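You operate a simulated robot arm through the tools that you are given. There is no shell and no other tool. Be economical: measure what you need, move in short steps, check, and stop when the job is done.

Carry out the task below with a simulated two-armed robot. There is one attempt and no reset: what you move stays moved.

## Task
Gauge grey sample 2 and hold its width on the display.
Fine: press the hold button with the foot down, reading within 1 mm; then foot up and the roll back in its place.

Only the result counts: the job must be done as asked and must still hold three seconds after the hand-in. Knocking over, shifting, dropping, spilling or breaking anything else fails it.

## Robot
Two 7-joint arms with two-finger grippers on one trunk, on a base that drives. Base frame: it is fixed to the floor where the robot stands at the start and does not move with it; the origin is under the middle of the robot, x ahead of it, y to its left, z up; the surface under the hand at the start is at about z = 0.82. Lengths are in m, angles in degrees, forces in N, time in s.
The left shoulder is at the start at [0.078, 0.151, 1.001], the right one opposite. With the tool pointing down near the work surface each hand reaches from about 0.3 to 0.8 m from the robot's upright axis, wherever it stands, measured 20 degrees to its own side. Places, roughly: gauge foot [0.6, 0.4, 1]; rule stop [0.4, 0.2, 0.8]. Payload 2.54 kg a hand.
Tool frame (each hand has its own): the origin (TCP) lies between the finger pads and is the grasp point; the fingertips stand 0.03 m ahead of it; z points along the fingers, y is the line along which they close. Largest opening 0.116 m; the body of the gripper starts 0.095 m behind the TCP.
Orientation is that of the tool frame in the base frame, as a unit quaternion [x, y, z, w]. With the fingers straight down and closing along the base's y, the tool's x points along the base's -x, its y along +y and its z along -z.

## Interface
- The arms move only by the tool servo_tool. It takes "left_rows", "right_rows" or both (then of equal length, played together; a hand with none holds still); each is a list of rows, each a list of 7 numbers: the shift along the base's x, y, z in m, then the turn, a rotation vector about the base's x, y, z in degrees, then the finger opening in m, from 0 to 0.116. In form: [[tx, ty, tz, ax, ay, az, gripper], ...]. A call has 1 to 10 rows; each row shifts and turns the commanded pose from where the row before left it. Rows are played at 5 a second. More than 0.05 m and 8.6 degrees between two rows, or a gripper value outside its range, and nothing of the call is played. Where a pose cannot be reached the arm comes as near as it can. A force on the tool above 50 N (or 10 N above the force at the start of the call, whichever is more), or a blocked arm, ends the call early, and 0.2 s more pass. The fingers move at their own pace (about 0.072 m/s each) and stop on an object; they squeeze with about 26 N. The grip force told is the motor's: it shows also when the fingers shut on nothing. Time passes only in rows, and 0.2 s behind the last, so rows that do not move let the fingers close. The reply holds the time, the measured pose of the TCP, the force on the tool along the base axes, the opening and the grip force, in the units named above and with some noise, with the torque about the TCP (base axes, N m) and any sound that the robot's microphone picked up.
- Cameras (640 x 400 px; columns grow to the right, rows downward): "scene" is now at [0.1473, 0.0469, 1.162]; the picture's right is [0.51, -0.86, 0.00], its down [-0.12, -0.07, -0.99] and it looks along [0.85, 0.50, -0.14] (base axes); focal length 214 px, centre (320, 200). "left" rides on the left gripper at [0.069, 0.015, -0.122] in its tool frame; the picture's right is [-0.22, 0.98, 0.00], its down [-0.83, -0.18, -0.53] and it looks along [-0.52, -0.12, 0.85] (tool axes); focal length 251 px, centre (320, 200). "right" rides on the right gripper at [0.069, -0.015, -0.122] in its tool frame; the picture's right is [0.22, 0.98, 0.00], its down [-0.83, 0.18, -0.53] and it looks along [-0.52, 0.11, 0.85] (tool axes); focal length 251 px, centre (320, 200). There is no depth. A picture from a camera that has moved, and an enlarged one, comes with that camera's place and axes in the base frame and with its lens.
- camera(camera): a new picture of that camera. The clock stands still meanwhile.
- slide_trunk(by): slides the trunk up (or, below 0, down) by that many m; the arms and the scene camera ride with it, the base frame stays. It gives what a move gives, with no picture.
- drive_base(legs): drives the robot by 1 to 6 legs, each [ahead, left, turn to the left] in m, m and degrees, along the robot's own axes; the way and the turn of a leg run together, so that a leg with both is an arc; at most 1.5 m and 180 degrees a leg. The arms and the cameras ride along, it lands a little off, and it stops where it bumps. It gives what a move gives.
- pan_tilt(pan, tilt): turns the head with the scene camera to pan (to the left, within 80 degrees either way) and tilt (down, from -29 to 69), counted from straight ahead of the robot. It gives what a move gives.
- enlarge(camera, box): a new picture of the part [left, top, right, bottom] of that camera's present view, enlarged. The clock stands still meanwhile.
- sign_off(): hands the job in; it is judged then, once.

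Work in short steps. Places have to be worked out from the pictures, the camera data and where the tool is seen: move nearer, look again, correct. Check each grasp and each placing, and mend what went wrong. You have 120 turns and 92 pictures in all, those below and enlarged ones among them. Open the grippers and draw the arms clear of the work before you hand the job in, unless the task says otherwise; then end with one line.

The tools are called after "Call:" by a JSON object that holds its "name" and its "arguments". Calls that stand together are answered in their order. servo_tool: Moves the arms, as the interface text tells. Its arguments: {"type":"object","properties":{"left_rows":{"type":"array","items":{"type":"array","items":{"type":"number"}}},"right_rows":{"type":"array","items":{"type":"array","items":{"type":"number"}}}},"required":[]} The other tools are called the same way: slide_trunk (by) slides the trunk up or down; drive_base (legs) drives the base; pan_tilt (pan, tilt) turns the head that bears the scene camera; camera (camera) takes a picture; enlarge (camera, box) takes an enlarged picture of a part of a camera's view; sign_off () hands the job in.

At the start:

```text
time: 0.0
left_tcp_pos: [0.2734, 0.3016, 1.2069]
left_orientation: [0.0, 1.0, 0.0, 0.001]
left_ft_force: [-0.3, -0.1, -0.8]
left_moment: [0.01, 0.01, -0.03]
left_gripper_width: 0.1162
left_grasp_force: 0.1
right_tcp_pos: [0.3328, 0.0103, 1.1594]
right_orientation: [0.001, 1.0, 0.001, 0.0]
right_ft_force: [-0.6, -0.1, -0.9]
right_moment: [-0.05, 0.01, 0.01]
right_gripper_width: 0.1162
right_grasp_force: 0.1
trunk travel left (down, up): [-0.238, 0.051]
robot x, y, heading: [-0.0002, -0.0013, 0.0]
head pan, tilt: [30.4, 8.3]
```

scene: 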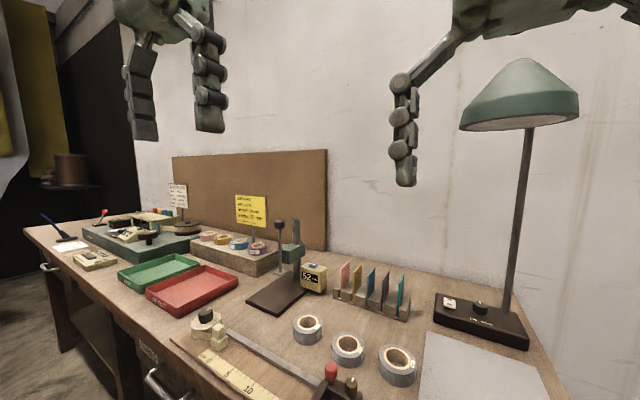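
right: 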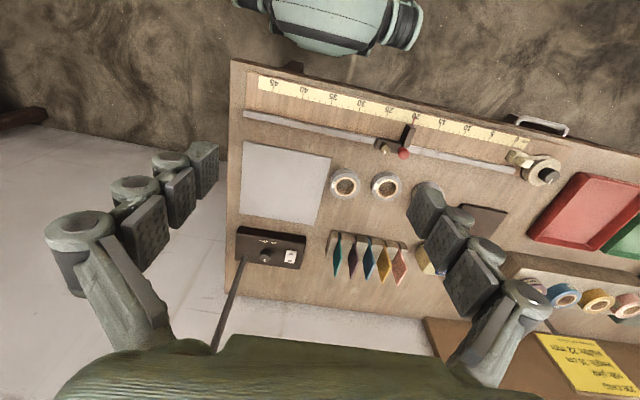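
left: 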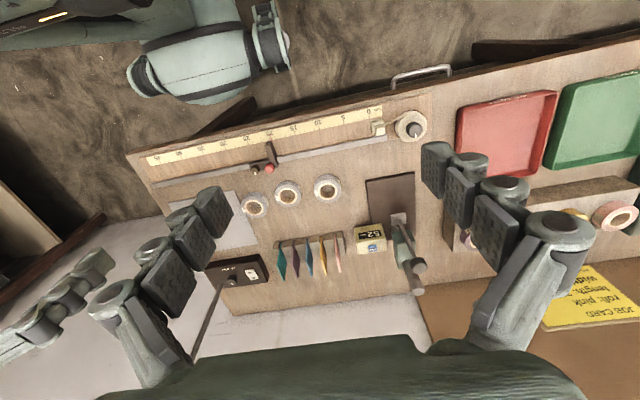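

The pictures show three grey rolls in a row, a gauge with a display behind, and cards. I enlarge the gauge, the rolls and the cards to read labels.

Call:
{"name": "enlarge", "arguments": {"camera": "scene", "box": [230, 180, 430, 305]}}

Call:
{"name": "enlarge", "arguments": {"camera": "scene", "box": [260, 290, 440, 400]}}

Call:
{"name": "enlarge", "arguments": {"camera": "left", "box": [220, 150, 440, 290]}}

```text
3.20 times, centred on (330, 242) of scene
camera zoom: at [0.1473, 0.0469, 1.162], right [0.51, -0.86, 0.0], down [-0.12, -0.07, -0.99], along [0.85, 0.5, -0.14], focal length 686 px, centre (288, 64)
```

zoom: 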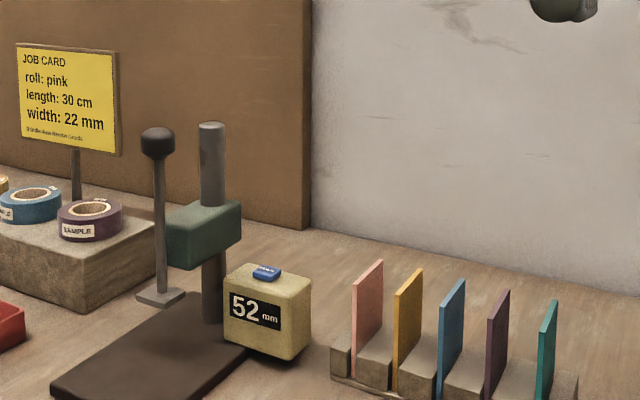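

```text
3.56 times, centred on (350, 345) of scene
camera zoom: at [0.1473, 0.0469, 1.162], right [0.51, -0.86, 0.0], down [-0.12, -0.07, -0.99], along [0.85, 0.5, -0.14], focal length 763 px, centre (213, -316)
```

zoom: 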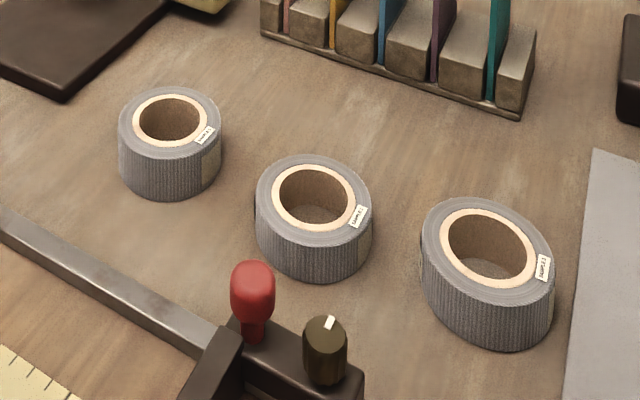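

```text
2.86 times, centred on (330, 220) of left
camera zoom: at [0.2037, 0.3174, 1.3295], right [0.21, 0.98, 0.0], down [0.83, -0.18, 0.53], along [0.52, -0.11, -0.84], focal length 718 px, centre (291, 143)
```

zoom: 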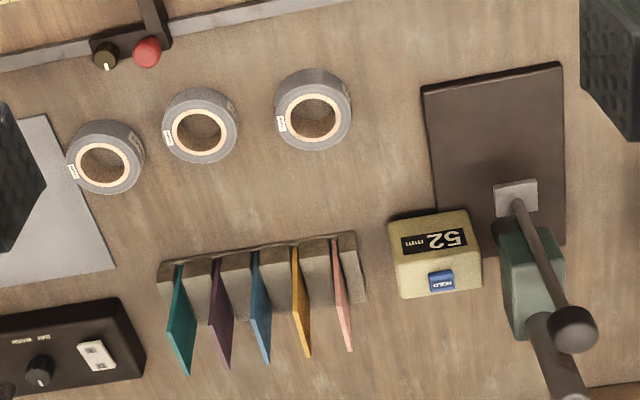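

Three rolls lie near [0.48, 0.28], [0.475, 0.185] and [0.487, 0.10]; the labels are too small to read. I bring the left hand's camera nearer to read them.

Call:
{"name": "servo_tool", "arguments": {"left_rows": [[0.02, -0.01, -0.04, 0, 0, 0, 0.116], [0.02, -0.01, -0.04, 0, 0, 0, 0.116], [0.02, -0.01, -0.04, 0, 0, 0, 0.116], [0.02, -0.01, -0.04, 0, 0, 0, 0.116], [0.02, -0.015, -0.03, 0, 0, 0, 0.116]]}}

Call:
{"name": "camera", "arguments": {"camera": "left"}}

```text
time: 1.2
left_tcp_pos: [0.3747, 0.2453, 1.0181]
left_orientation: [-0.001, 1.0, -0.001, 0.001]
left_ft_force: [0.2, 0.0, 1.1]
left_moment: [0.01, 0.01, 0.04]
left_gripper_width: 0.1159
left_grasp_force: 0.1
right_tcp_pos: [0.3323, 0.0103, 1.1589]
right_orientation: [0.001, 1.0, 0.003, -0.001]
right_ft_force: [0.1, -0.6, 0.2]
right_moment: [0.01, 0.01, 0.01]
right_gripper_width: 0.1161
right_grasp_force: 0.1
trunk travel left (down, up): [-0.238, 0.051]
robot x, y, heading: [-0.0018, 0.0003, 0.4]
head pan, tilt: [30.4, 8.3]
```

```text
85 pictures are left
camera left: at [0.304, 0.2602, 1.1401], right [0.21, 0.98, 0.0], down [0.83, -0.18, 0.53], along [0.52, -0.11, -0.84], focal length 251 px, centre (320, 200)
```

left: 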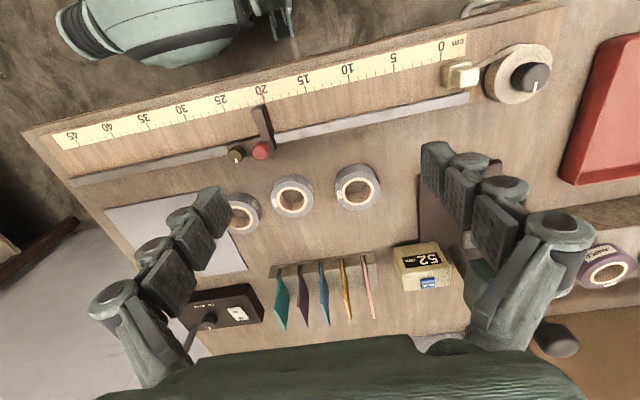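

Now the rolls are nearer; I enlarge each label.

Call:
{"name": "enlarge", "arguments": {"camera": "left", "box": [320, 155, 400, 215]}}

Call:
{"name": "enlarge", "arguments": {"camera": "left", "box": [220, 170, 320, 240]}}

```text
6.67 times, centred on (360, 185) of left
camera zoom: at [0.304, 0.2602, 1.1401], right [0.21, 0.98, 0.0], down [0.83, -0.18, 0.53], along [0.52, -0.11, -0.84], focal length 1676 px, centre (53, 300)
```

zoom: 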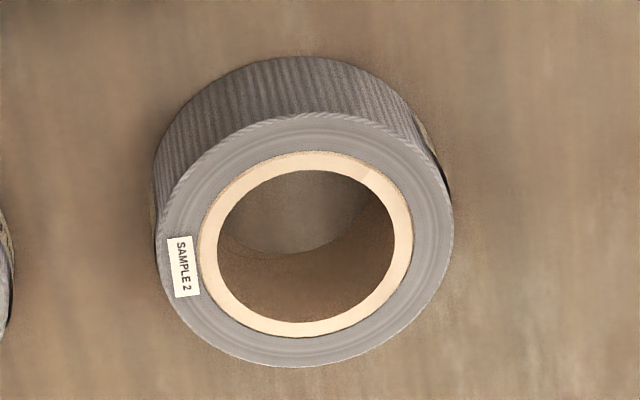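

```text
5.71 times, centred on (270, 205) of left
camera zoom: at [0.304, 0.2602, 1.1401], right [0.21, 0.98, 0.0], down [0.83, -0.18, 0.53], along [0.52, -0.11, -0.84], focal length 1437 px, centre (606, 171)
```

zoom: 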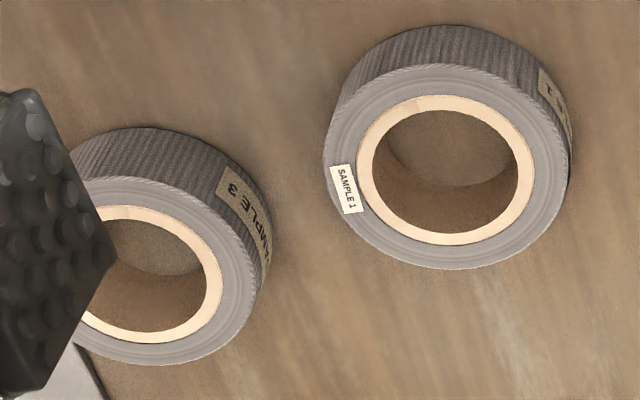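

Sample 2 is the leftmost roll, near [0.483, 0.275], about 60 mm across and 25 mm high. Next I look at the gauge closely from the left hand camera.

Call:
{"name": "servo_tool", "arguments": {"left_rows": [[-0.005, 0.035, 0.03, 0, 0, 0, 0.116], [-0.005, 0.035, 0.03, 0, 0, 0, 0.116], [-0.005, 0.035, 0.03, 0, 0, 0, 0.116]]}}

Call:
{"name": "camera", "arguments": {"camera": "left"}}

Call:
{"name": "enlarge", "arguments": {"camera": "scene", "box": [220, 200, 350, 330]}}

```text
time: 2.0
left_tcp_pos: [0.3596, 0.3524, 1.1079]
left_orientation: [-0.001, 1.0, 0.0, 0.002]
left_ft_force: [-0.9, 0.0, 0.2]
left_moment: [0.03, 0.01, -0.02]
left_gripper_width: 0.1161
left_grasp_force: 0.2
right_tcp_pos: [0.3336, 0.0094, 1.1593]
right_orientation: [0.0, 1.0, 0.001, -0.001]
right_ft_force: [-0.5, -0.7, -0.2]
right_moment: [-0.03, 0.03, 0.02]
right_gripper_width: 0.1159
right_grasp_force: 0.0
trunk travel left (down, up): [-0.238, 0.051]
robot x, y, heading: [-0.0001, -0.001, 0.1]
head pan, tilt: [30.4, 8.3]
```

```text
82 pictures are left
camera left: at [0.2895, 0.3678, 1.2304], right [0.21, 0.98, 0.0], down [0.83, -0.18, 0.53], along [0.52, -0.12, -0.84], focal length 251 px, centre (320, 200)
```

left: 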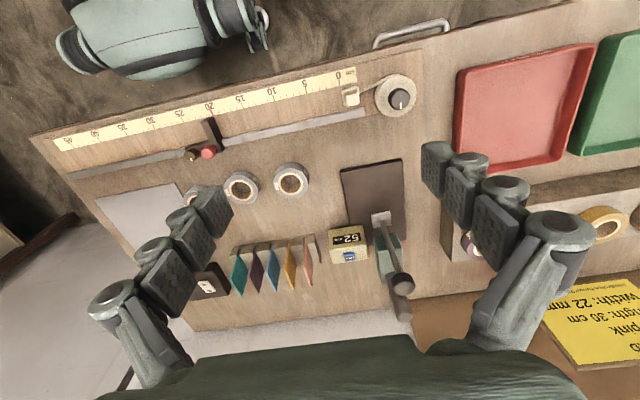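

```text
3.08 times, centred on (285, 265) of scene
camera zoom: at [0.1471, 0.0472, 1.162], right [0.51, -0.86, 0.0], down [-0.12, -0.07, -0.99], along [0.85, 0.5, -0.14], focal length 660 px, centre (428, 0)
```

zoom: 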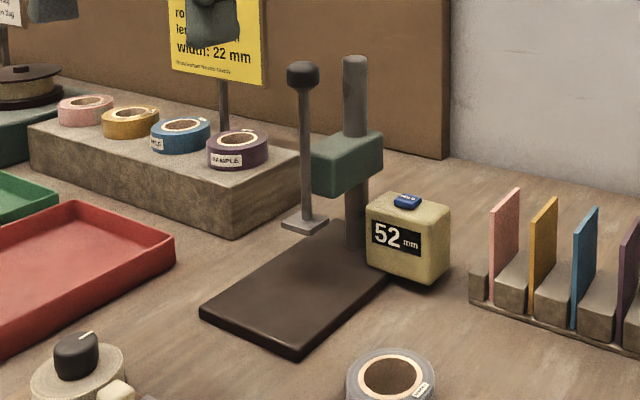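

I enlarge the gauge in the left view to triangulate the foot, knob and hold button.

Call:
{"name": "enlarge", "arguments": {"camera": "left", "box": [310, 140, 430, 320]}}

```text
2.22 times, centred on (370, 230) of left
camera zoom: at [0.2895, 0.3678, 1.2304], right [0.21, 0.98, 0.0], down [0.83, -0.18, 0.53], along [0.52, -0.12, -0.84], focal length 559 px, centre (209, 133)
```

zoom: 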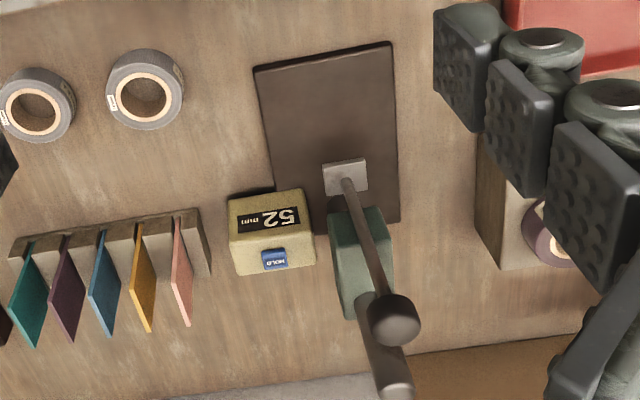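

Triangulated: foot ≈[0.558, 0.413, 0.89], knob ≈[0.563, 0.415, 1.02], hold button ≈[0.619, 0.347, 0.903], column at x≈0.63. I go above sample 2 with the hand tilted 30° (fingers forward-down), so the hand will later stay clear of the gauge rod.

Call:
{"name": "servo_tool", "arguments": {"left_rows": [[0.0, -0.02, -0.02, 0, -7.5, 0, 0.08], [0.02, -0.02, -0.03, 0, -7.5, 0, 0.08], [0.03, -0.02, -0.03, 0, -7.5, 0, 0.08], [0.03, -0.018, -0.04, 0, -7.5, 0, 0.08], [0.024, 0, -0.04, 0, 0, 0, 0.08], [0, 0, 0, 0, 0, 0, 0.08]]}}

Call:
{"name": "camera", "arguments": {"camera": "left"}}

Call:
{"name": "camera", "arguments": {"camera": "scene"}}

```text
refused: row 4 steps farther than a row can; nothing moved
```

```text
79 pictures are left
camera left: at [0.2895, 0.3678, 1.2304], right [0.21, 0.98, 0.0], down [0.83, -0.18, 0.53], along [0.52, -0.12, -0.84], focal length 251 px, centre (320, 200)
```

left: 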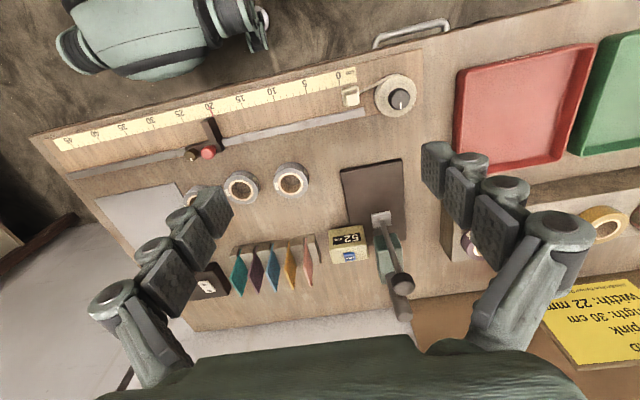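

```text
78 pictures are left
camera scene: at [0.1471, 0.0472, 1.162], right [0.51, -0.86, 0.0], down [-0.12, -0.07, -0.99], along [0.85, 0.5, -0.14], focal length 214 px, centre (320, 200)
```

scene: 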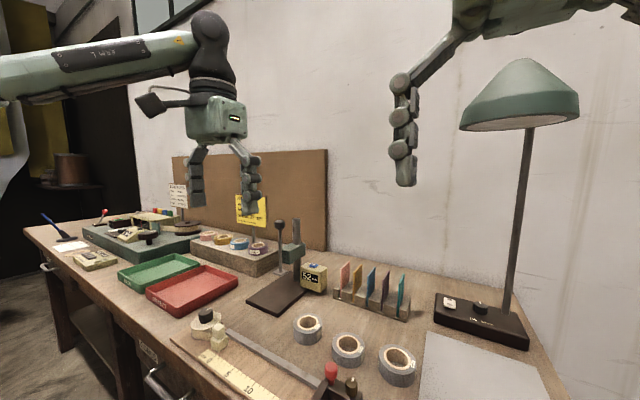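

The call was refused for one row being too long (over 5 cm). I repeat it with smaller steps.

Call:
{"name": "servo_tool", "arguments": {"left_rows": [[0.0, -0.02, -0.02, 0, -7.5, 0, 0.08], [0.02, -0.02, -0.03, 0, -7.5, 0, 0.08], [0.03, -0.015, -0.03, 0, -7.5, 0, 0.08], [0.03, -0.012, -0.03, 0, -7.5, 0, 0.08], [0.0235, -0.01, -0.03, 0, 0, 0, 0.08], [0.01, 0, -0.03, 0, 0, 0, 0.08], [0, 0, 0, 0, 0, 0, 0.08]]}}

Call:
{"name": "camera", "arguments": {"camera": "left"}}

Call:
{"name": "camera", "arguments": {"camera": "scene"}}

```text
time: 3.6
left_tcp_pos: [0.4718, 0.2774, 0.9374]
left_orientation: [-0.001, 0.966, 0.0, 0.26]
left_ft_force: [0.2, -0.8, -0.1]
left_moment: [0.0, 0.01, 0.0]
left_gripper_width: 0.0801
left_grasp_force: 0.0
right_tcp_pos: [0.3341, 0.0091, 1.1589]
right_orientation: [0.0, 1.0, 0.001, -0.001]
right_ft_force: [0.8, 0.1, 0.0]
right_moment: [0.01, 0.05, 0.03]
right_gripper_width: 0.1159
right_grasp_force: 0.1
trunk travel left (down, up): [-0.238, 0.051]
robot x, y, heading: [0.0009, 0.002, 0.1]
head pan, tilt: [30.4, 8.3]
```

```text
77 pictures are left
camera left: at [0.3505, 0.2918, 1.0094], right [0.19, 0.98, 0.11], down [0.45, -0.18, 0.88], along [0.88, -0.12, -0.47], focal length 251 px, centre (320, 200)
```

left: 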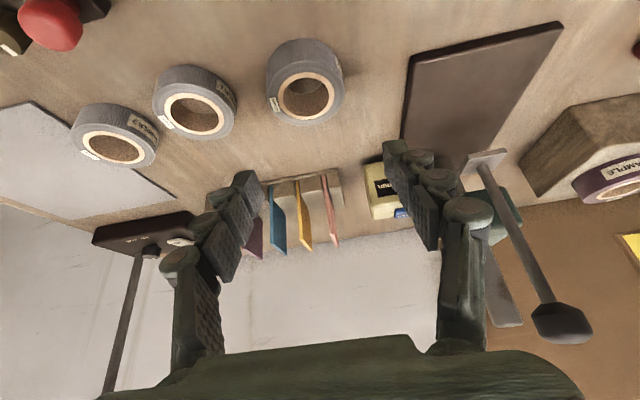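

```text
76 pictures are left
camera scene: at [0.1472, 0.0469, 1.162], right [0.51, -0.86, 0.0], down [-0.12, -0.07, -0.99], along [0.85, 0.5, -0.14], focal length 214 px, centre (320, 200)
```

scene: 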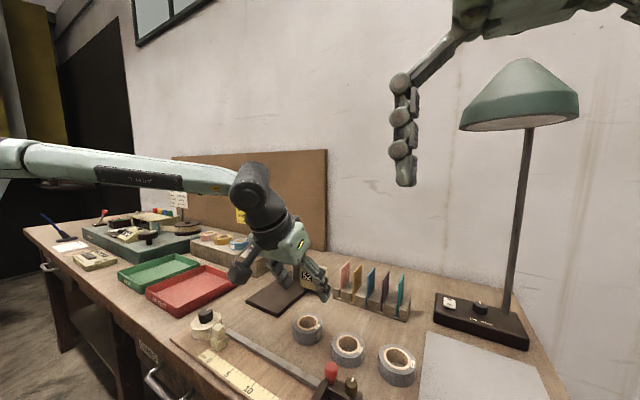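

Roll centre confirmed at [0.484, 0.272]. I lower the open fingers over it with small correction.

Call:
{"name": "servo_tool", "arguments": {"left_rows": [[0.003, -0.005, -0.02, 0, 0, 0, 0.08], [0, 0, -0.03, 0, 0, 0, 0.08], [0, 0, -0.02, 0, 0, 0, 0.08], [0, 0, 0, 0, 0, 0, 0.08]]}}

Call:
{"name": "camera", "arguments": {"camera": "left"}}

Call:
{"name": "enlarge", "arguments": {"camera": "scene", "box": [230, 220, 430, 380]}}

```text
time: 4.6
left_tcp_pos: [0.4752, 0.2701, 0.8679]
left_orientation: [0.0, 0.966, -0.001, 0.26]
left_ft_force: [0.7, -0.4, 0.6]
left_moment: [0.0, 0.0, 0.01]
left_gripper_width: 0.0799
left_grasp_force: 0.1
right_tcp_pos: [0.3335, 0.0103, 1.1588]
right_orientation: [0.001, 1.0, 0.002, 0.0]
right_ft_force: [0.2, 1.6, 0.6]
right_moment: [-0.03, 0.0, 0.0]
right_gripper_width: 0.116
right_grasp_force: 0.1
trunk travel left (down, up): [-0.238, 0.051]
robot x, y, heading: [0.0015, -0.0008, 0.1]
head pan, tilt: [30.4, 8.3]
```

```text
75 pictures are left
camera left: at [0.3533, 0.2853, 0.9393], right [0.19, 0.98, 0.11], down [0.45, -0.18, 0.88], along [0.88, -0.11, -0.47], focal length 251 px, centre (320, 200)
```

left: 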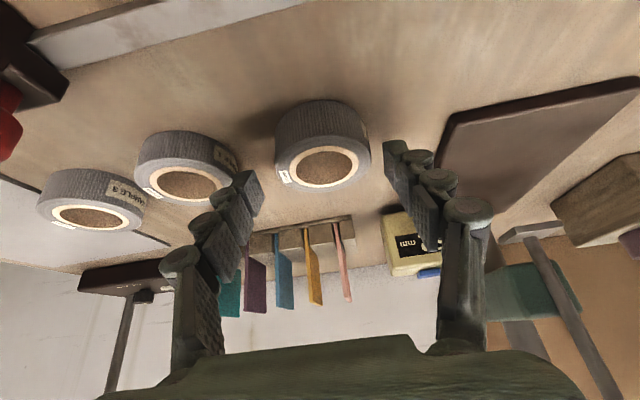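

```text
2.50 times, centred on (330, 300) of scene
camera zoom: at [0.1472, 0.0469, 1.162], right [0.51, -0.86, 0.0], down [-0.12, -0.07, -0.99], along [0.85, 0.5, -0.14], focal length 536 px, centre (295, -50)
```

zoom: 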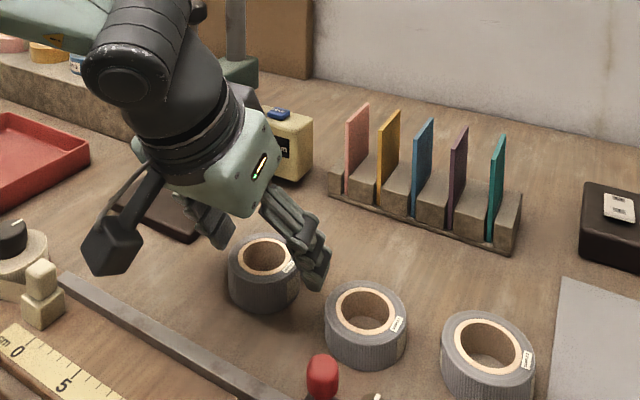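

The fingers straddle the roll with room on both sides. I lower the last 12 mm and close.

Call:
{"name": "servo_tool", "arguments": {"left_rows": [[0, 0.001, -0.006, 0, 0, 0, 0.08], [0, 0, -0.005, 0, 0, 0, 0.08], [0, 0, 0, 0, 0, 0, 0.07], [0, 0, 0, 0, 0, 0, 0.05], [0, 0, 0, 0, 0, 0, 0.05], [0, 0, 0, 0, 0, 0, 0.05]]}}

Call:
{"name": "camera", "arguments": {"camera": "left"}}

```text
time: 6.0
left_tcp_pos: [0.4748, 0.2706, 0.8564]
left_orientation: [-0.001, 0.966, -0.001, 0.259]
left_ft_force: [-0.9, 0.0, 1.2]
left_moment: [0.06, -0.01, 0.0]
left_gripper_width: 0.0585
left_grasp_force: 25.9
right_tcp_pos: [0.3326, 0.0103, 1.1588]
right_orientation: [0.0, 1.0, 0.002, 0.0]
right_ft_force: [-0.4, 0.1, 0.3]
right_moment: [-0.03, 0.01, 0.02]
right_gripper_width: 0.1158
right_grasp_force: 0.0
trunk travel left (down, up): [-0.238, 0.051]
robot x, y, heading: [-0.0013, -0.0001, -0.2]
head pan, tilt: [30.4, 8.3]
```

```text
73 pictures are left
camera left: at [0.353, 0.2856, 0.9283], right [0.19, 0.98, 0.11], down [0.45, -0.18, 0.88], along [0.88, -0.11, -0.47], focal length 251 px, centre (320, 200)
```

left: 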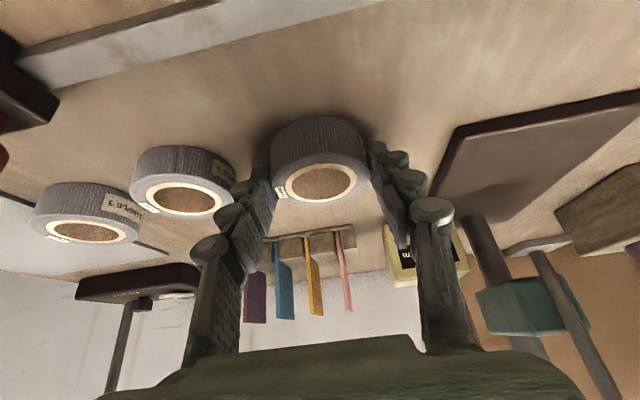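

The roll is gripped (58.5 mm, 26 N). I lift it 4 cm and view it.

Call:
{"name": "servo_tool", "arguments": {"left_rows": [[0, 0, 0.015, 0, 0, 0, 0.05], [0, 0, 0.025, 0, 0, 0, 0.05], [-0.02, 0.03, 0, 0, 0, 0, 0.05], [-0.02, 0.035, 0, 0, 0, 0, 0.05], [0, 0.04, 0, 0, 0, 0, 0.05], [0, 0.037, 0, 0, 0, 0, 0.05], [0, 0, 0, 0, 0, 0, 0.05]]}}

Call:
{"name": "camera", "arguments": {"camera": "left"}}

Call:
{"name": "enlarge", "arguments": {"camera": "scene", "box": [180, 200, 380, 340]}}

```text
time: 7.6
left_tcp_pos: [0.437, 0.4118, 0.8947]
left_orientation: [-0.001, 0.966, 0.0, 0.26]
left_ft_force: [-0.2, -1.5, -0.7]
left_moment: [0.03, -0.05, -0.01]
left_gripper_width: 0.0582
left_grasp_force: 26.6
right_tcp_pos: [0.3338, 0.0096, 1.1588]
right_orientation: [0.001, 1.0, 0.001, -0.002]
right_ft_force: [-0.5, 1.1, 0.4]
right_moment: [0.01, 0.0, 0.01]
right_gripper_width: 0.1159
right_grasp_force: 0.0
trunk travel left (down, up): [-0.238, 0.051]
robot x, y, heading: [0.0033, -0.0012, 0.1]
head pan, tilt: [30.4, 8.3]
```

```text
72 pictures are left
camera left: at [0.3144, 0.4275, 0.9669], right [0.19, 0.98, 0.11], down [0.45, -0.18, 0.88], along [0.87, -0.12, -0.47], focal length 251 px, centre (320, 200)
```

left: 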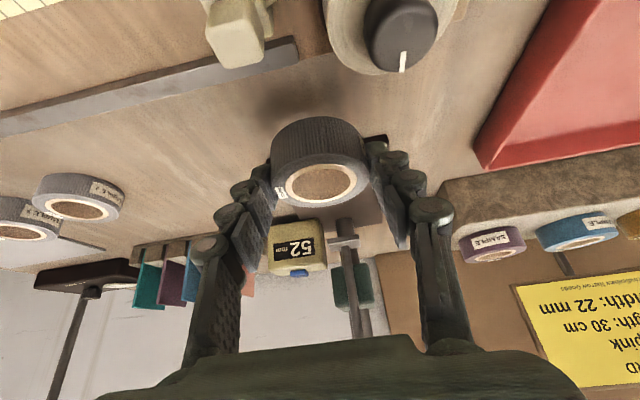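

```text
2.86 times, centred on (280, 270) of scene
camera zoom: at [0.1473, 0.0469, 1.162], right [0.51, -0.86, 0.0], down [-0.12, -0.07, -0.99], along [0.85, 0.5, -0.14], focal length 613 px, centre (434, 0)
```

zoom: 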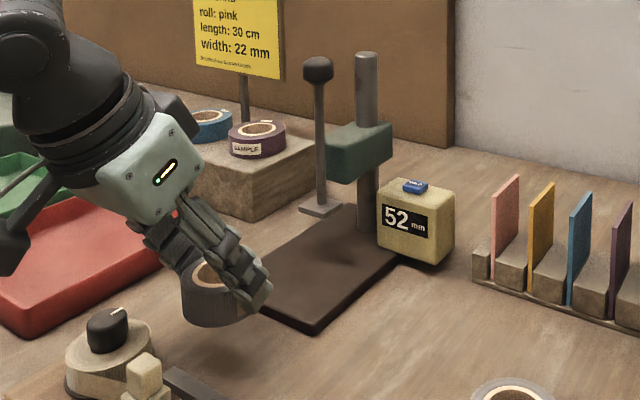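

The roll hangs level, its centre 1 cm ahead of the TCP. I lower it to pass between the plate (~0.835) and foot (~0.887), then move forward part way.

Call:
{"name": "servo_tool", "arguments": {"left_rows": [[0, 0.002, -0.012, 0, 0, 0, 0.05], [0.03, 0, 0, 0, 0, 0, 0.05], [0.025, 0, 0, 0, 0, 0, 0.05], [0, 0, 0, 0, 0, 0, 0.05]]}}

Call:
{"name": "camera", "arguments": {"camera": "left"}}

Call:
{"name": "enlarge", "arguments": {"camera": "scene", "box": [220, 200, 350, 320]}}

```text
time: 8.6
left_tcp_pos: [0.4892, 0.4155, 0.883]
left_orientation: [0.0, 0.966, -0.001, 0.259]
left_ft_force: [-0.3, 0.0, -0.9]
left_moment: [-0.01, 0.0, -0.01]
left_gripper_width: 0.0582
left_grasp_force: 26.0
right_tcp_pos: [0.3333, 0.0095, 1.1597]
right_orientation: [0.001, 1.0, 0.001, 0.0]
right_ft_force: [-0.1, -0.4, 1.1]
right_moment: [-0.02, 0.03, -0.02]
right_gripper_width: 0.1161
right_grasp_force: 0.1
trunk travel left (down, up): [-0.238, 0.051]
robot x, y, heading: [0.0015, -0.0002, -0.1]
head pan, tilt: [30.4, 8.3]
```

```text
70 pictures are left
camera left: at [0.3675, 0.4307, 0.9555], right [0.18, 0.98, 0.11], down [0.45, -0.18, 0.88], along [0.88, -0.11, -0.47], focal length 251 px, centre (320, 200)
```

left: 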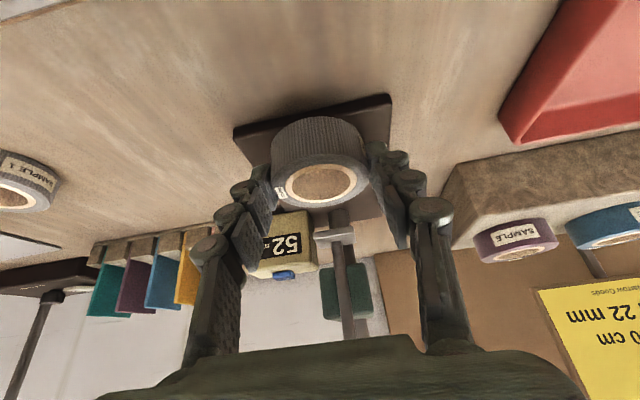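

```text
3.33 times, centred on (285, 260) of scene
camera zoom: at [0.1471, 0.0469, 1.162], right [0.51, -0.86, 0.0], down [-0.12, -0.07, -0.99], along [0.85, 0.5, -0.14], focal length 715 px, centre (437, 0)
```

zoom: 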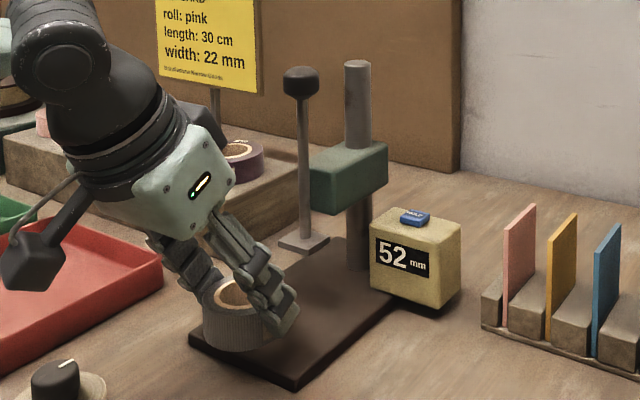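

Foot lies at about [0.555, 0.416]; I advance 33 mm so the far rim comes beneath it.

Call:
{"name": "servo_tool", "arguments": {"left_rows": [[0.01, 0, -0.003, 0, 0, 0, 0.05], [0.012, 0, 0, 0, 0, 0, 0.05], [0.011, 0, 0, 0, 0, 0, 0.05], [0, 0, 0, 0, 0, 0, 0.05]]}}

Call:
{"name": "enlarge", "arguments": {"camera": "left", "box": [220, 80, 460, 320]}}

Call:
{"name": "enlarge", "arguments": {"camera": "scene", "box": [240, 210, 330, 300]}}

```text
time: 9.6
left_tcp_pos: [0.5223, 0.4155, 0.8795]
left_orientation: [0.0, 0.966, 0.0, 0.26]
left_ft_force: [0.0, -0.3, -0.1]
left_moment: [-0.01, 0.0, -0.02]
left_gripper_width: 0.0581
left_grasp_force: 26.0
right_tcp_pos: [0.3348, 0.0098, 1.1595]
right_orientation: [0.0, 1.0, 0.002, -0.001]
right_ft_force: [1.1, -1.4, -0.3]
right_moment: [0.01, -0.01, 0.02]
right_gripper_width: 0.1161
right_grasp_force: 0.1
trunk travel left (down, up): [-0.238, 0.051]
robot x, y, heading: [0.0026, 0.0014, 0.0]
head pan, tilt: [30.4, 8.3]
```

```text
1.67 times, centred on (340, 200) of left
camera zoom: at [0.4013, 0.4305, 0.9527], right [0.18, 0.98, 0.11], down [0.45, -0.18, 0.88], along [0.88, -0.11, -0.47], focal length 419 px, centre (287, 200)
```

zoom: 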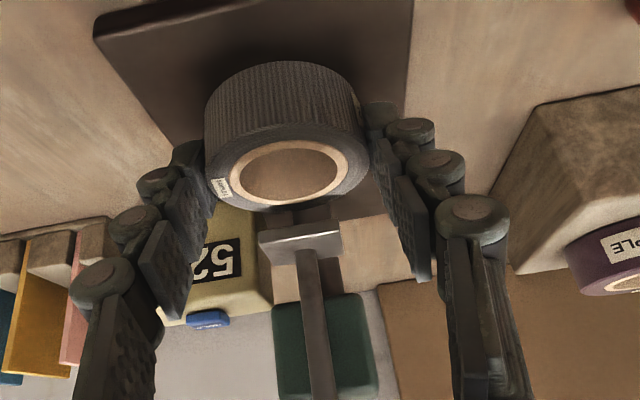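

```text
4.44 times, centred on (285, 255) of scene
camera zoom: at [0.1472, 0.0469, 1.162], right [0.51, -0.86, 0.0], down [-0.12, -0.07, -0.99], along [0.85, 0.5, -0.14], focal length 953 px, centre (476, -44)
```

zoom: 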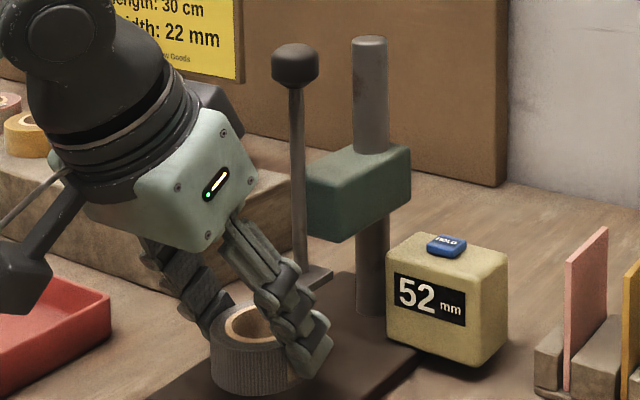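

The far rim is below the foot, roughly centred. I lower the roll in small steps to find the plate.

Call:
{"name": "servo_tool", "arguments": {"left_rows": [[0, 0, -0.003, 0, 0, 0, 0.05], [0, 0, -0.002, 0, 0, 0, 0.05], [0, 0, 0, 0, 0, 0, 0.05]]}}

Call:
{"name": "enlarge", "arguments": {"camera": "left", "box": [220, 80, 460, 320]}}

```text
time: 10.4
left_tcp_pos: [0.5236, 0.4148, 0.8758]
left_orientation: [-0.001, 0.966, 0.0, 0.259]
left_ft_force: [-0.8, -0.5, -0.5]
left_moment: [0.0, 0.0, 0.02]
left_gripper_width: 0.0584
left_grasp_force: 26.4
right_tcp_pos: [0.3333, 0.0094, 1.1585]
right_orientation: [0.001, 1.0, 0.002, -0.001]
right_ft_force: [-0.1, -0.2, 0.5]
right_moment: [0.02, 0.01, -0.02]
right_gripper_width: 0.1163
right_grasp_force: 0.0
trunk travel left (down, up): [-0.238, 0.051]
robot x, y, heading: [0.0038, 0.0022, -0.2]
head pan, tilt: [30.4, 8.3]
```

```text
1.67 times, centred on (340, 200) of left
camera zoom: at [0.4018, 0.4302, 0.9474], right [0.18, 0.98, 0.11], down [0.45, -0.18, 0.88], along [0.88, -0.11, -0.47], focal length 419 px, centre (287, 200)
```

zoom: 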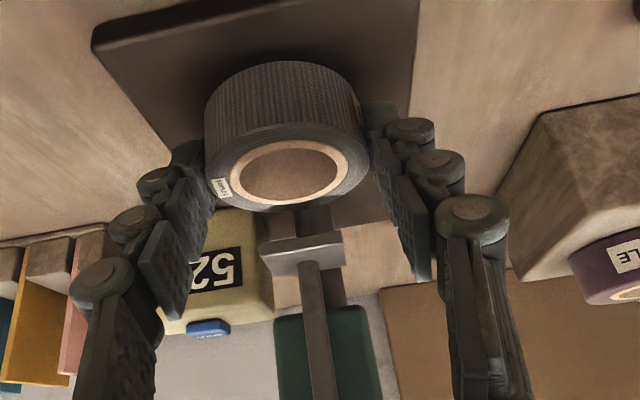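

No contact yet. I lower in further 1.5 mm steps.

Call:
{"name": "servo_tool", "arguments": {"left_rows": [[0, 0, -0.0015, 0, 0, 0, 0.05], [0, 0, -0.0015, 0, 0, 0, 0.05], [0, 0, 0, 0, 0, 0, 0.05]]}}

```text
time: 11.2
left_tcp_pos: [0.5248, 0.4148, 0.8722]
left_orientation: [-0.001, 0.966, 0.0, 0.259]
left_ft_force: [-0.4, 0.4, -0.1]
left_moment: [0.02, 0.03, 0.0]
left_gripper_width: 0.0585
left_grasp_force: 25.9
right_tcp_pos: [0.3337, 0.01, 1.1587]
right_orientation: [0.001, 1.0, 0.002, -0.001]
right_ft_force: [-0.8, 0.1, -0.1]
right_moment: [-0.02, -0.02, 0.01]
right_gripper_width: 0.1162
right_grasp_force: 0.1
trunk travel left (down, up): [-0.238, 0.051]
robot x, y, heading: [-0.0007, 0.002, -0.2]
head pan, tilt: [30.4, 8.3]
```

Call:
{"name": "servo_tool", "arguments": {"left_rows": [[0, 0, -0.0015, 0, 0, 0, 0.05], [0, 0, 0, 0, 0, 0, 0.05]]}}

Call:
{"name": "enlarge", "arguments": {"camera": "scene", "box": [240, 230, 330, 310]}}

```text
time: 11.8
left_tcp_pos: [0.5236, 0.4146, 0.8709]
left_orientation: [-0.001, 0.966, -0.001, 0.259]
left_ft_force: [-0.5, -0.2, 0.0]
left_moment: [0.0, 0.02, -0.03]
left_gripper_width: 0.0581
left_grasp_force: 26.3
right_tcp_pos: [0.3332, 0.0086, 1.158]
right_orientation: [0.001, 1.0, 0.002, -0.002]
right_ft_force: [-0.9, 0.1, 0.5]
right_moment: [0.02, -0.02, 0.0]
right_gripper_width: 0.1159
right_grasp_force: 0.0
trunk travel left (down, up): [-0.238, 0.051]
robot x, y, heading: [0.0014, 0.0005, 0.0]
head pan, tilt: [30.4, 8.3]
```

```text
5.00 times, centred on (285, 270) of scene
camera zoom: at [0.1473, 0.0469, 1.162], right [0.51, -0.86, 0.0], down [-0.12, -0.07, -0.99], along [0.85, 0.5, -0.14], focal length 1072 px, centre (495, -150)
```

zoom: 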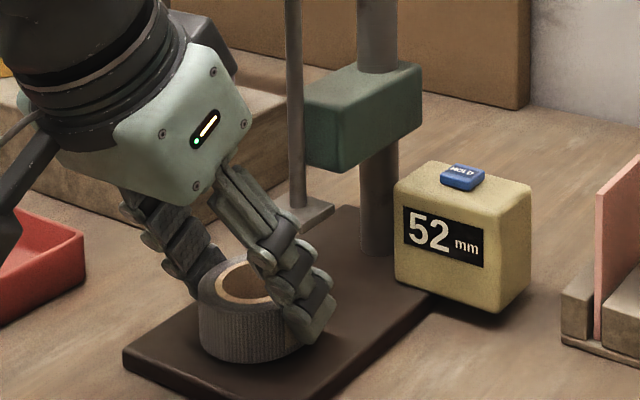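

Still no contact force; shadow gap is nearly closed. Continuing in 1 mm steps.

Call:
{"name": "servo_tool", "arguments": {"left_rows": [[0, 0, -0.001, 0, 0, 0, 0.05], [0, 0, -0.001, 0, 0, 0, 0.05], [0, 0, 0, 0, 0, 0, 0.05]]}}

```text
time: 12.6
left_tcp_pos: [0.5236, 0.4136, 0.8693]
left_orientation: [-0.001, 0.966, 0.0, 0.26]
left_ft_force: [0.1, 0.2, -0.1]
left_moment: [0.0, 0.01, 0.01]
left_gripper_width: 0.0582
left_grasp_force: 26.1
right_tcp_pos: [0.3334, 0.0089, 1.1594]
right_orientation: [0.001, 1.0, 0.001, -0.001]
right_ft_force: [0.5, -0.1, -1.2]
right_moment: [0.01, 0.0, 0.01]
right_gripper_width: 0.1159
right_grasp_force: 0.0
trunk travel left (down, up): [-0.238, 0.051]
robot x, y, heading: [0.0007, 0.006, -0.2]
head pan, tilt: [30.4, 8.3]
```

Call:
{"name": "servo_tool", "arguments": {"left_rows": [[0, 0, -0.001, 0, 0, 0, 0.05], [0, 0, 0, 0, 0, 0, 0.05]]}}

Call:
{"name": "enlarge", "arguments": {"camera": "left", "box": [240, 80, 400, 260]}}

```text
time: 13.2
left_tcp_pos: [0.5238, 0.4138, 0.8677]
left_orientation: [-0.001, 0.966, 0.0, 0.26]
left_ft_force: [-0.1, -0.3, 0.1]
left_moment: [0.0, 0.0, 0.03]
left_gripper_width: 0.0581
left_grasp_force: 26.0
right_tcp_pos: [0.3331, 0.0094, 1.1596]
right_orientation: [0.002, 1.0, 0.001, -0.001]
right_ft_force: [-0.5, -0.8, -0.5]
right_moment: [-0.01, 0.03, -0.02]
right_gripper_width: 0.116
right_grasp_force: 0.1
trunk travel left (down, up): [-0.238, 0.051]
robot x, y, heading: [-0.0012, -0.0039, -0.2]
head pan, tilt: [30.4, 8.3]
```

```text
2.22 times, centred on (320, 170) of left
camera zoom: at [0.4019, 0.4295, 0.9404], right [0.19, 0.98, 0.11], down [0.45, -0.18, 0.88], along [0.87, -0.11, -0.47], focal length 559 px, centre (320, 267)
```

zoom: 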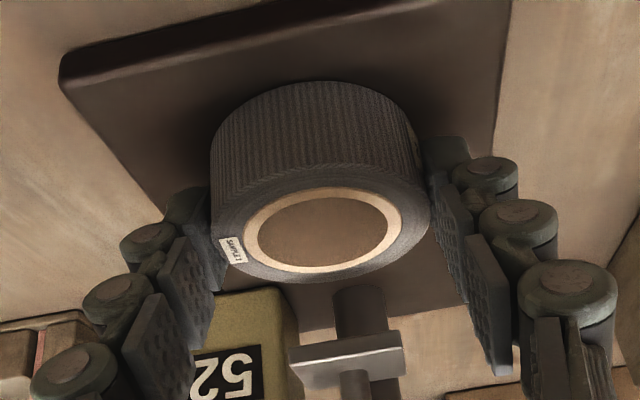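

Still in the air by the reading; two more millimetres.

Call:
{"name": "servo_tool", "arguments": {"left_rows": [[0, 0, -0.001, 0, 0, 0, 0.05], [0, 0, 0, 0, 0, 0, 0.05], [0, 0, -0.001, 0, 0, 0, 0.05], [0, 0, 0, 0, 0, 0, 0.05]]}}

```text
time: 14.2
left_tcp_pos: [0.5237, 0.4145, 0.8692]
left_orientation: [-0.001, 0.965, -0.001, 0.262]
left_ft_force: [1.4, -2.2, 8.1]
left_moment: [-0.11, 0.03, 0.0]
left_gripper_width: 0.0583
left_grasp_force: 25.9
right_tcp_pos: [0.3322, 0.0096, 1.1599]
right_orientation: [0.001, 1.0, 0.002, 0.0]
right_ft_force: [0.3, -0.5, -0.1]
right_moment: [-0.02, -0.01, 0.0]
right_gripper_width: 0.116
right_grasp_force: 0.0
trunk travel left (down, up): [-0.238, 0.051]
robot x, y, heading: [-0.0013, -0.0006, -0.2]
head pan, tilt: [30.4, 8.3]
```

Contact at 8 N: the roll stands on the plate. I open the fingers gently to 0.08 and draw back.

Call:
{"name": "servo_tool", "arguments": {"left_rows": [[0, 0, 0.001, 0, 0, 0, 0.07], [0, 0, 0, 0, 0, 0, 0.08], [0, 0, 0, 0, 0, 0, 0.08], [-0.02, 0, 0.015, 0, 0, 0, 0.08], [-0.03, 0, 0.03, 0, 0, 0, 0.08], [-0.03, 0, 0.03, 0, 0, 0, 0.08], [-0.02, 0, 0.04, 0, 0, 0, 0.08], [0, 0, 0, 0, 0, 0, 0.08]]}}

Call:
{"name": "enlarge", "arguments": {"camera": "left", "box": [240, 60, 400, 220]}}

Call:
{"name": "enlarge", "arguments": {"camera": "scene", "box": [240, 210, 340, 310]}}

```text
time: 16.0
left_tcp_pos: [0.424, 0.4151, 0.9814]
left_orientation: [-0.001, 0.966, -0.001, 0.258]
left_ft_force: [0.6, 0.0, 0.3]
left_moment: [0.03, -0.03, 0.01]
left_gripper_width: 0.0798
left_grasp_force: 0.0
right_tcp_pos: [0.3337, 0.0098, 1.1581]
right_orientation: [0.001, 1.0, 0.002, -0.001]
right_ft_force: [0.5, -0.1, -0.1]
right_moment: [0.0, 0.01, 0.0]
right_gripper_width: 0.1159
right_grasp_force: 0.0
trunk travel left (down, up): [-0.238, 0.051]
robot x, y, heading: [-0.0009, -0.002, -0.1]
head pan, tilt: [30.4, 8.3]
```

```text
2.50 times, centred on (320, 140) of left
camera zoom: at [0.3025, 0.4297, 1.0524], right [0.19, 0.98, 0.11], down [0.45, -0.18, 0.88], along [0.87, -0.11, -0.47], focal length 629 px, centre (320, 350)
```

zoom: 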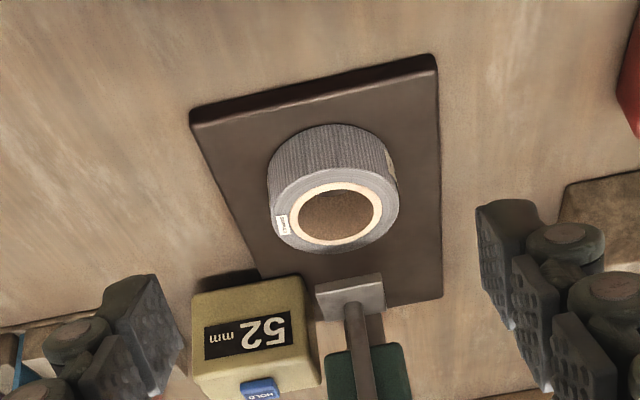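

```text
4.00 times, centred on (290, 260) of scene
camera zoom: at [0.1473, 0.0469, 1.162], right [0.51, -0.86, 0.0], down [-0.12, -0.07, -0.99], along [0.85, 0.5, -0.14], focal length 858 px, centre (440, -40)
```

zoom: 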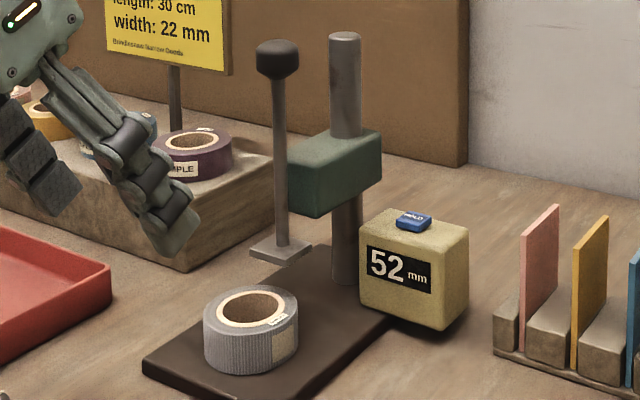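

The roll stands flat with its far rim under the foot; display shows a live 52 mm. Next I bring the left hand behind and above the knob, still tilted.

Call:
{"name": "servo_tool", "arguments": {"left_rows": [[0, 0, 0.04, 0, 0, 0, 0.06], [0.02, 0, 0.04, 0, 0, 0, 0.06], [0.04, -0.002, 0.025, 0, 0, 0, 0.06], [0.036, 0, 0, 0, 0, 0, 0.06], [0, 0, 0, 0, 0, 0, 0.06]]}}

Call:
{"name": "camera", "arguments": {"camera": "left"}}

Call:
{"name": "enlarge", "arguments": {"camera": "scene", "box": [200, 170, 360, 300]}}

```text
time: 17.2
left_tcp_pos: [0.521, 0.4102, 1.0873]
left_orientation: [0.0, 0.966, -0.001, 0.259]
left_ft_force: [-0.3, 0.4, 0.4]
left_moment: [-0.01, -0.03, -0.02]
left_gripper_width: 0.06
left_grasp_force: 0.0
right_tcp_pos: [0.3339, 0.0102, 1.1593]
right_orientation: [0.001, 1.0, 0.002, 0.0]
right_ft_force: [-0.2, -1.2, 0.9]
right_moment: [-0.02, 0.02, -0.03]
right_gripper_width: 0.1159
right_grasp_force: 0.1
trunk travel left (down, up): [-0.238, 0.051]
robot x, y, heading: [-0.002, 0.0008, 0.1]
head pan, tilt: [30.4, 8.3]
```

```text
61 pictures are left
camera left: at [0.3986, 0.4267, 1.1592], right [0.19, 0.98, 0.11], down [0.45, -0.18, 0.88], along [0.88, -0.12, -0.47], focal length 251 px, centre (320, 200)
```

left: 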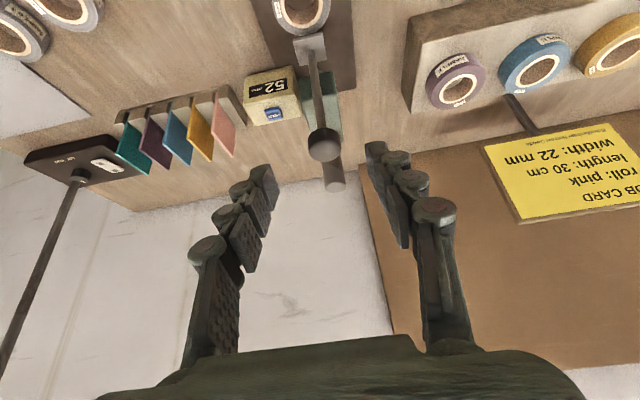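

```text
3.08 times, centred on (280, 235) of scene
camera zoom: at [0.1471, 0.0469, 1.162], right [0.51, -0.86, 0.0], down [-0.12, -0.07, -0.99], along [0.85, 0.5, -0.14], focal length 660 px, centre (443, 92)
```

zoom: 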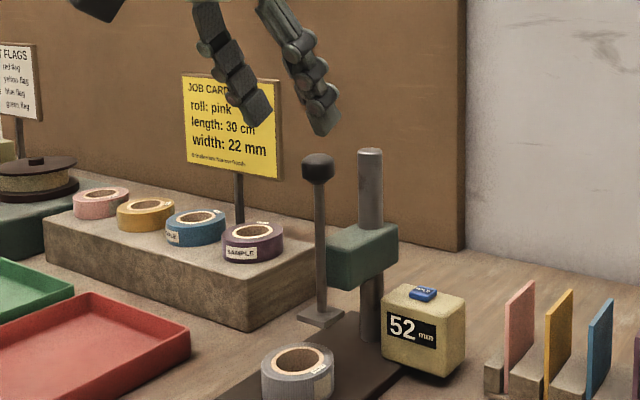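

Knob ≈[0.561, 0.413, 1.021] sits centrally between the fingers. I move onto it and close.

Call:
{"name": "servo_tool", "arguments": {"left_rows": [[0.015, 0.002, -0.025, 0, 0, 0, 0.06], [0.015, 0, -0.024, 0, 0, 0, 0.06], [0, 0, 0, 0, 0, 0, 0.06], [0, 0, 0, 0, 0, 0, 0.0], [0, 0, 0, 0, 0, 0, 0.0], [0, 0, 0, 0, 0, 0, 0.0]]}}

Call:
{"name": "enlarge", "arguments": {"camera": "scene", "box": [200, 170, 360, 300]}}

```text
time: 18.6
left_tcp_pos: [0.5504, 0.4138, 1.0383]
left_orientation: [0.0, 0.966, 0.0, 0.259]
left_ft_force: [1.2, -5.6, -2.4]
left_moment: [-0.18, -0.15, -0.06]
left_gripper_width: 0.027
left_grasp_force: 44.7
right_tcp_pos: [0.3338, 0.0089, 1.1592]
right_orientation: [0.001, 1.0, 0.002, -0.001]
right_ft_force: [0.2, -0.5, -0.2]
right_moment: [0.0, 0.01, 0.01]
right_gripper_width: 0.116
right_grasp_force: 0.0
trunk travel left (down, up): [-0.238, 0.051]
robot x, y, heading: [0.0016, -0.0016, 0.2]
head pan, tilt: [30.4, 8.3]
```

```text
3.08 times, centred on (280, 235) of scene
camera zoom: at [0.1474, 0.0463, 1.162], right [0.51, -0.86, 0.0], down [-0.12, -0.07, -0.99], along [0.85, 0.5, -0.14], focal length 660 px, centre (443, 92)
```

zoom: 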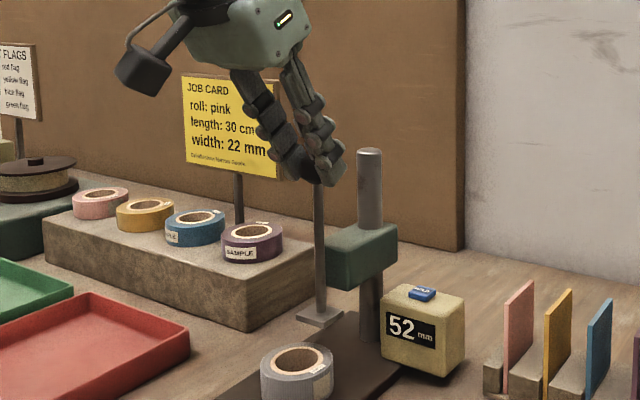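

The knob is held (27 mm). I pull it down 12 mm to feel the resistance.

Call:
{"name": "servo_tool", "arguments": {"left_rows": [[0, 0, -0.004, 0, 0, 0, 0.0], [0, 0, -0.004, 0, 0, 0, 0.0], [0, 0, -0.004, 0, 0, 0, 0.0], [0, 0, 0, 0, 0, 0, 0.0]]}}

Call:
{"name": "enlarge", "arguments": {"camera": "scene", "box": [240, 210, 340, 300]}}

```text
time: 19.6
left_tcp_pos: [0.5501, 0.4146, 1.0257]
left_orientation: [-0.001, 0.966, 0.0, 0.259]
left_ft_force: [7.0, -4.4, 0.5]
left_moment: [-0.03, -0.01, -0.02]
left_gripper_width: 0.0271
left_grasp_force: 45.1
right_tcp_pos: [0.3331, 0.009, 1.1595]
right_orientation: [0.001, 1.0, 0.002, -0.001]
right_ft_force: [-0.6, -0.2, 0.0]
right_moment: [0.0, 0.0, 0.02]
right_gripper_width: 0.1158
right_grasp_force: 0.0
trunk travel left (down, up): [-0.238, 0.051]
robot x, y, heading: [-0.0025, -0.0011, -0.3]
head pan, tilt: [30.4, 8.3]
```

```text
4.44 times, centred on (290, 255) of scene
camera zoom: at [0.148, 0.0464, 1.1619], right [0.51, -0.86, 0.0], down [-0.12, -0.07, -0.99], along [0.85, 0.5, -0.14], focal length 953 px, centre (453, -44)
```

zoom: 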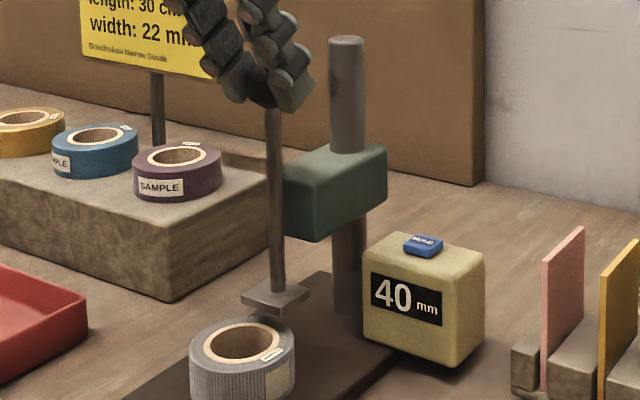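

The display follows (40 mm) with little vertical force, so the foot seems not sprung. I lower on toward the roll.

Call:
{"name": "servo_tool", "arguments": {"left_rows": [[0, 0, -0.004, 0, 0, 0, 0.0], [0, 0, -0.004, 0, 0, 0, 0.0], [0, 0, -0.002, 0, 0, 0, 0.0], [0, 0, 0, 0, 0, 0, 0.0]]}}

Call:
{"name": "enlarge", "arguments": {"camera": "scene", "box": [240, 210, 340, 300]}}

```text
time: 20.6
left_tcp_pos: [0.5502, 0.4145, 1.016]
left_orientation: [0.0, 0.966, 0.0, 0.259]
left_ft_force: [10.0, -6.7, 0.7]
left_moment: [-0.22, -0.91, -0.05]
left_gripper_width: 0.0272
left_grasp_force: 44.9
right_tcp_pos: [0.3342, 0.0102, 1.1579]
right_orientation: [0.0, 1.0, 0.003, -0.001]
right_ft_force: [0.9, 0.3, -0.3]
right_moment: [0.02, 0.0, 0.03]
right_gripper_width: 0.116
right_grasp_force: 0.1
trunk travel left (down, up): [-0.238, 0.051]
robot x, y, heading: [-0.0005, 0.0027, 0.0]
head pan, tilt: [30.4, 8.3]
```

```text
4.44 times, centred on (290, 255) of scene
camera zoom: at [0.1481, 0.0462, 1.1619], right [0.51, -0.86, 0.0], down [-0.12, -0.07, -0.99], along [0.85, 0.5, -0.14], focal length 953 px, centre (453, -44)
```

zoom: 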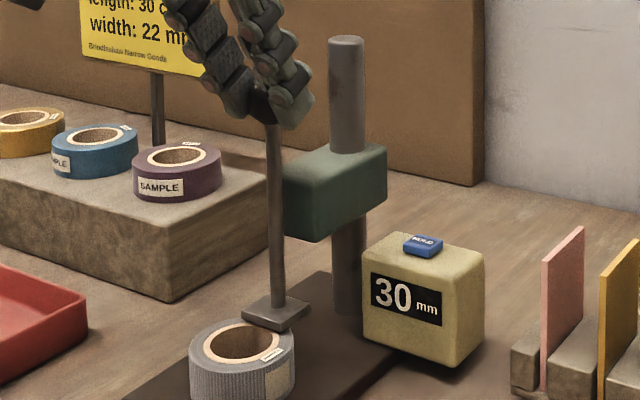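

Reading 30 mm, foot just above the roll. I ease 1 mm forward to relieve the side force and go down in 1 mm steps.

Call:
{"name": "servo_tool", "arguments": {"left_rows": [[0.001, 0, -0.001, 0, 0, 0, 0.0], [0, 0, -0.001, 0, 0, 0, 0.0], [0, 0, -0.001, 0, 0, 0, 0.0], [0, 0, 0, 0, 0, 0, 0.0]]}}

Call:
{"name": "enlarge", "arguments": {"camera": "scene", "box": [240, 210, 340, 300]}}

```text
time: 21.6
left_tcp_pos: [0.5507, 0.4133, 1.0138]
left_orientation: [-0.001, 0.966, 0.0, 0.259]
left_ft_force: [4.7, -5.6, 5.7]
left_moment: [-0.17, 0.75, -0.05]
left_gripper_width: 0.027
left_grasp_force: 45.1
right_tcp_pos: [0.3336, 0.0089, 1.159]
right_orientation: [0.001, 1.0, 0.002, -0.001]
right_ft_force: [0.9, -0.3, -0.2]
right_moment: [-0.02, -0.02, -0.02]
right_gripper_width: 0.1159
right_grasp_force: 0.1
trunk travel left (down, up): [-0.238, 0.051]
robot x, y, heading: [-0.0009, -0.0042, 0.1]
head pan, tilt: [30.4, 8.3]
```

```text
4.44 times, centred on (290, 255) of scene
camera zoom: at [0.1474, 0.046, 1.1621], right [0.51, -0.86, 0.0], down [-0.12, -0.07, -0.99], along [0.85, 0.5, -0.14], focal length 953 px, centre (453, -44)
```

zoom: 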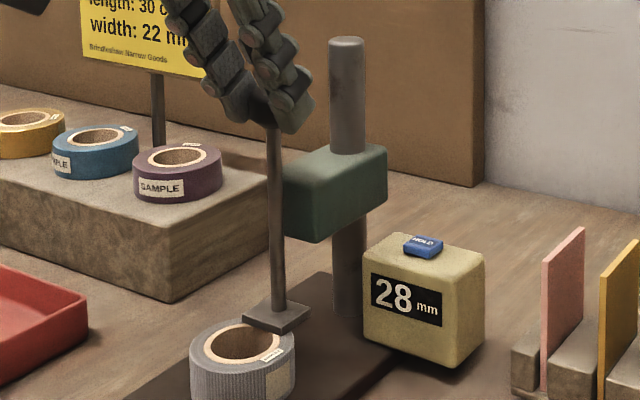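

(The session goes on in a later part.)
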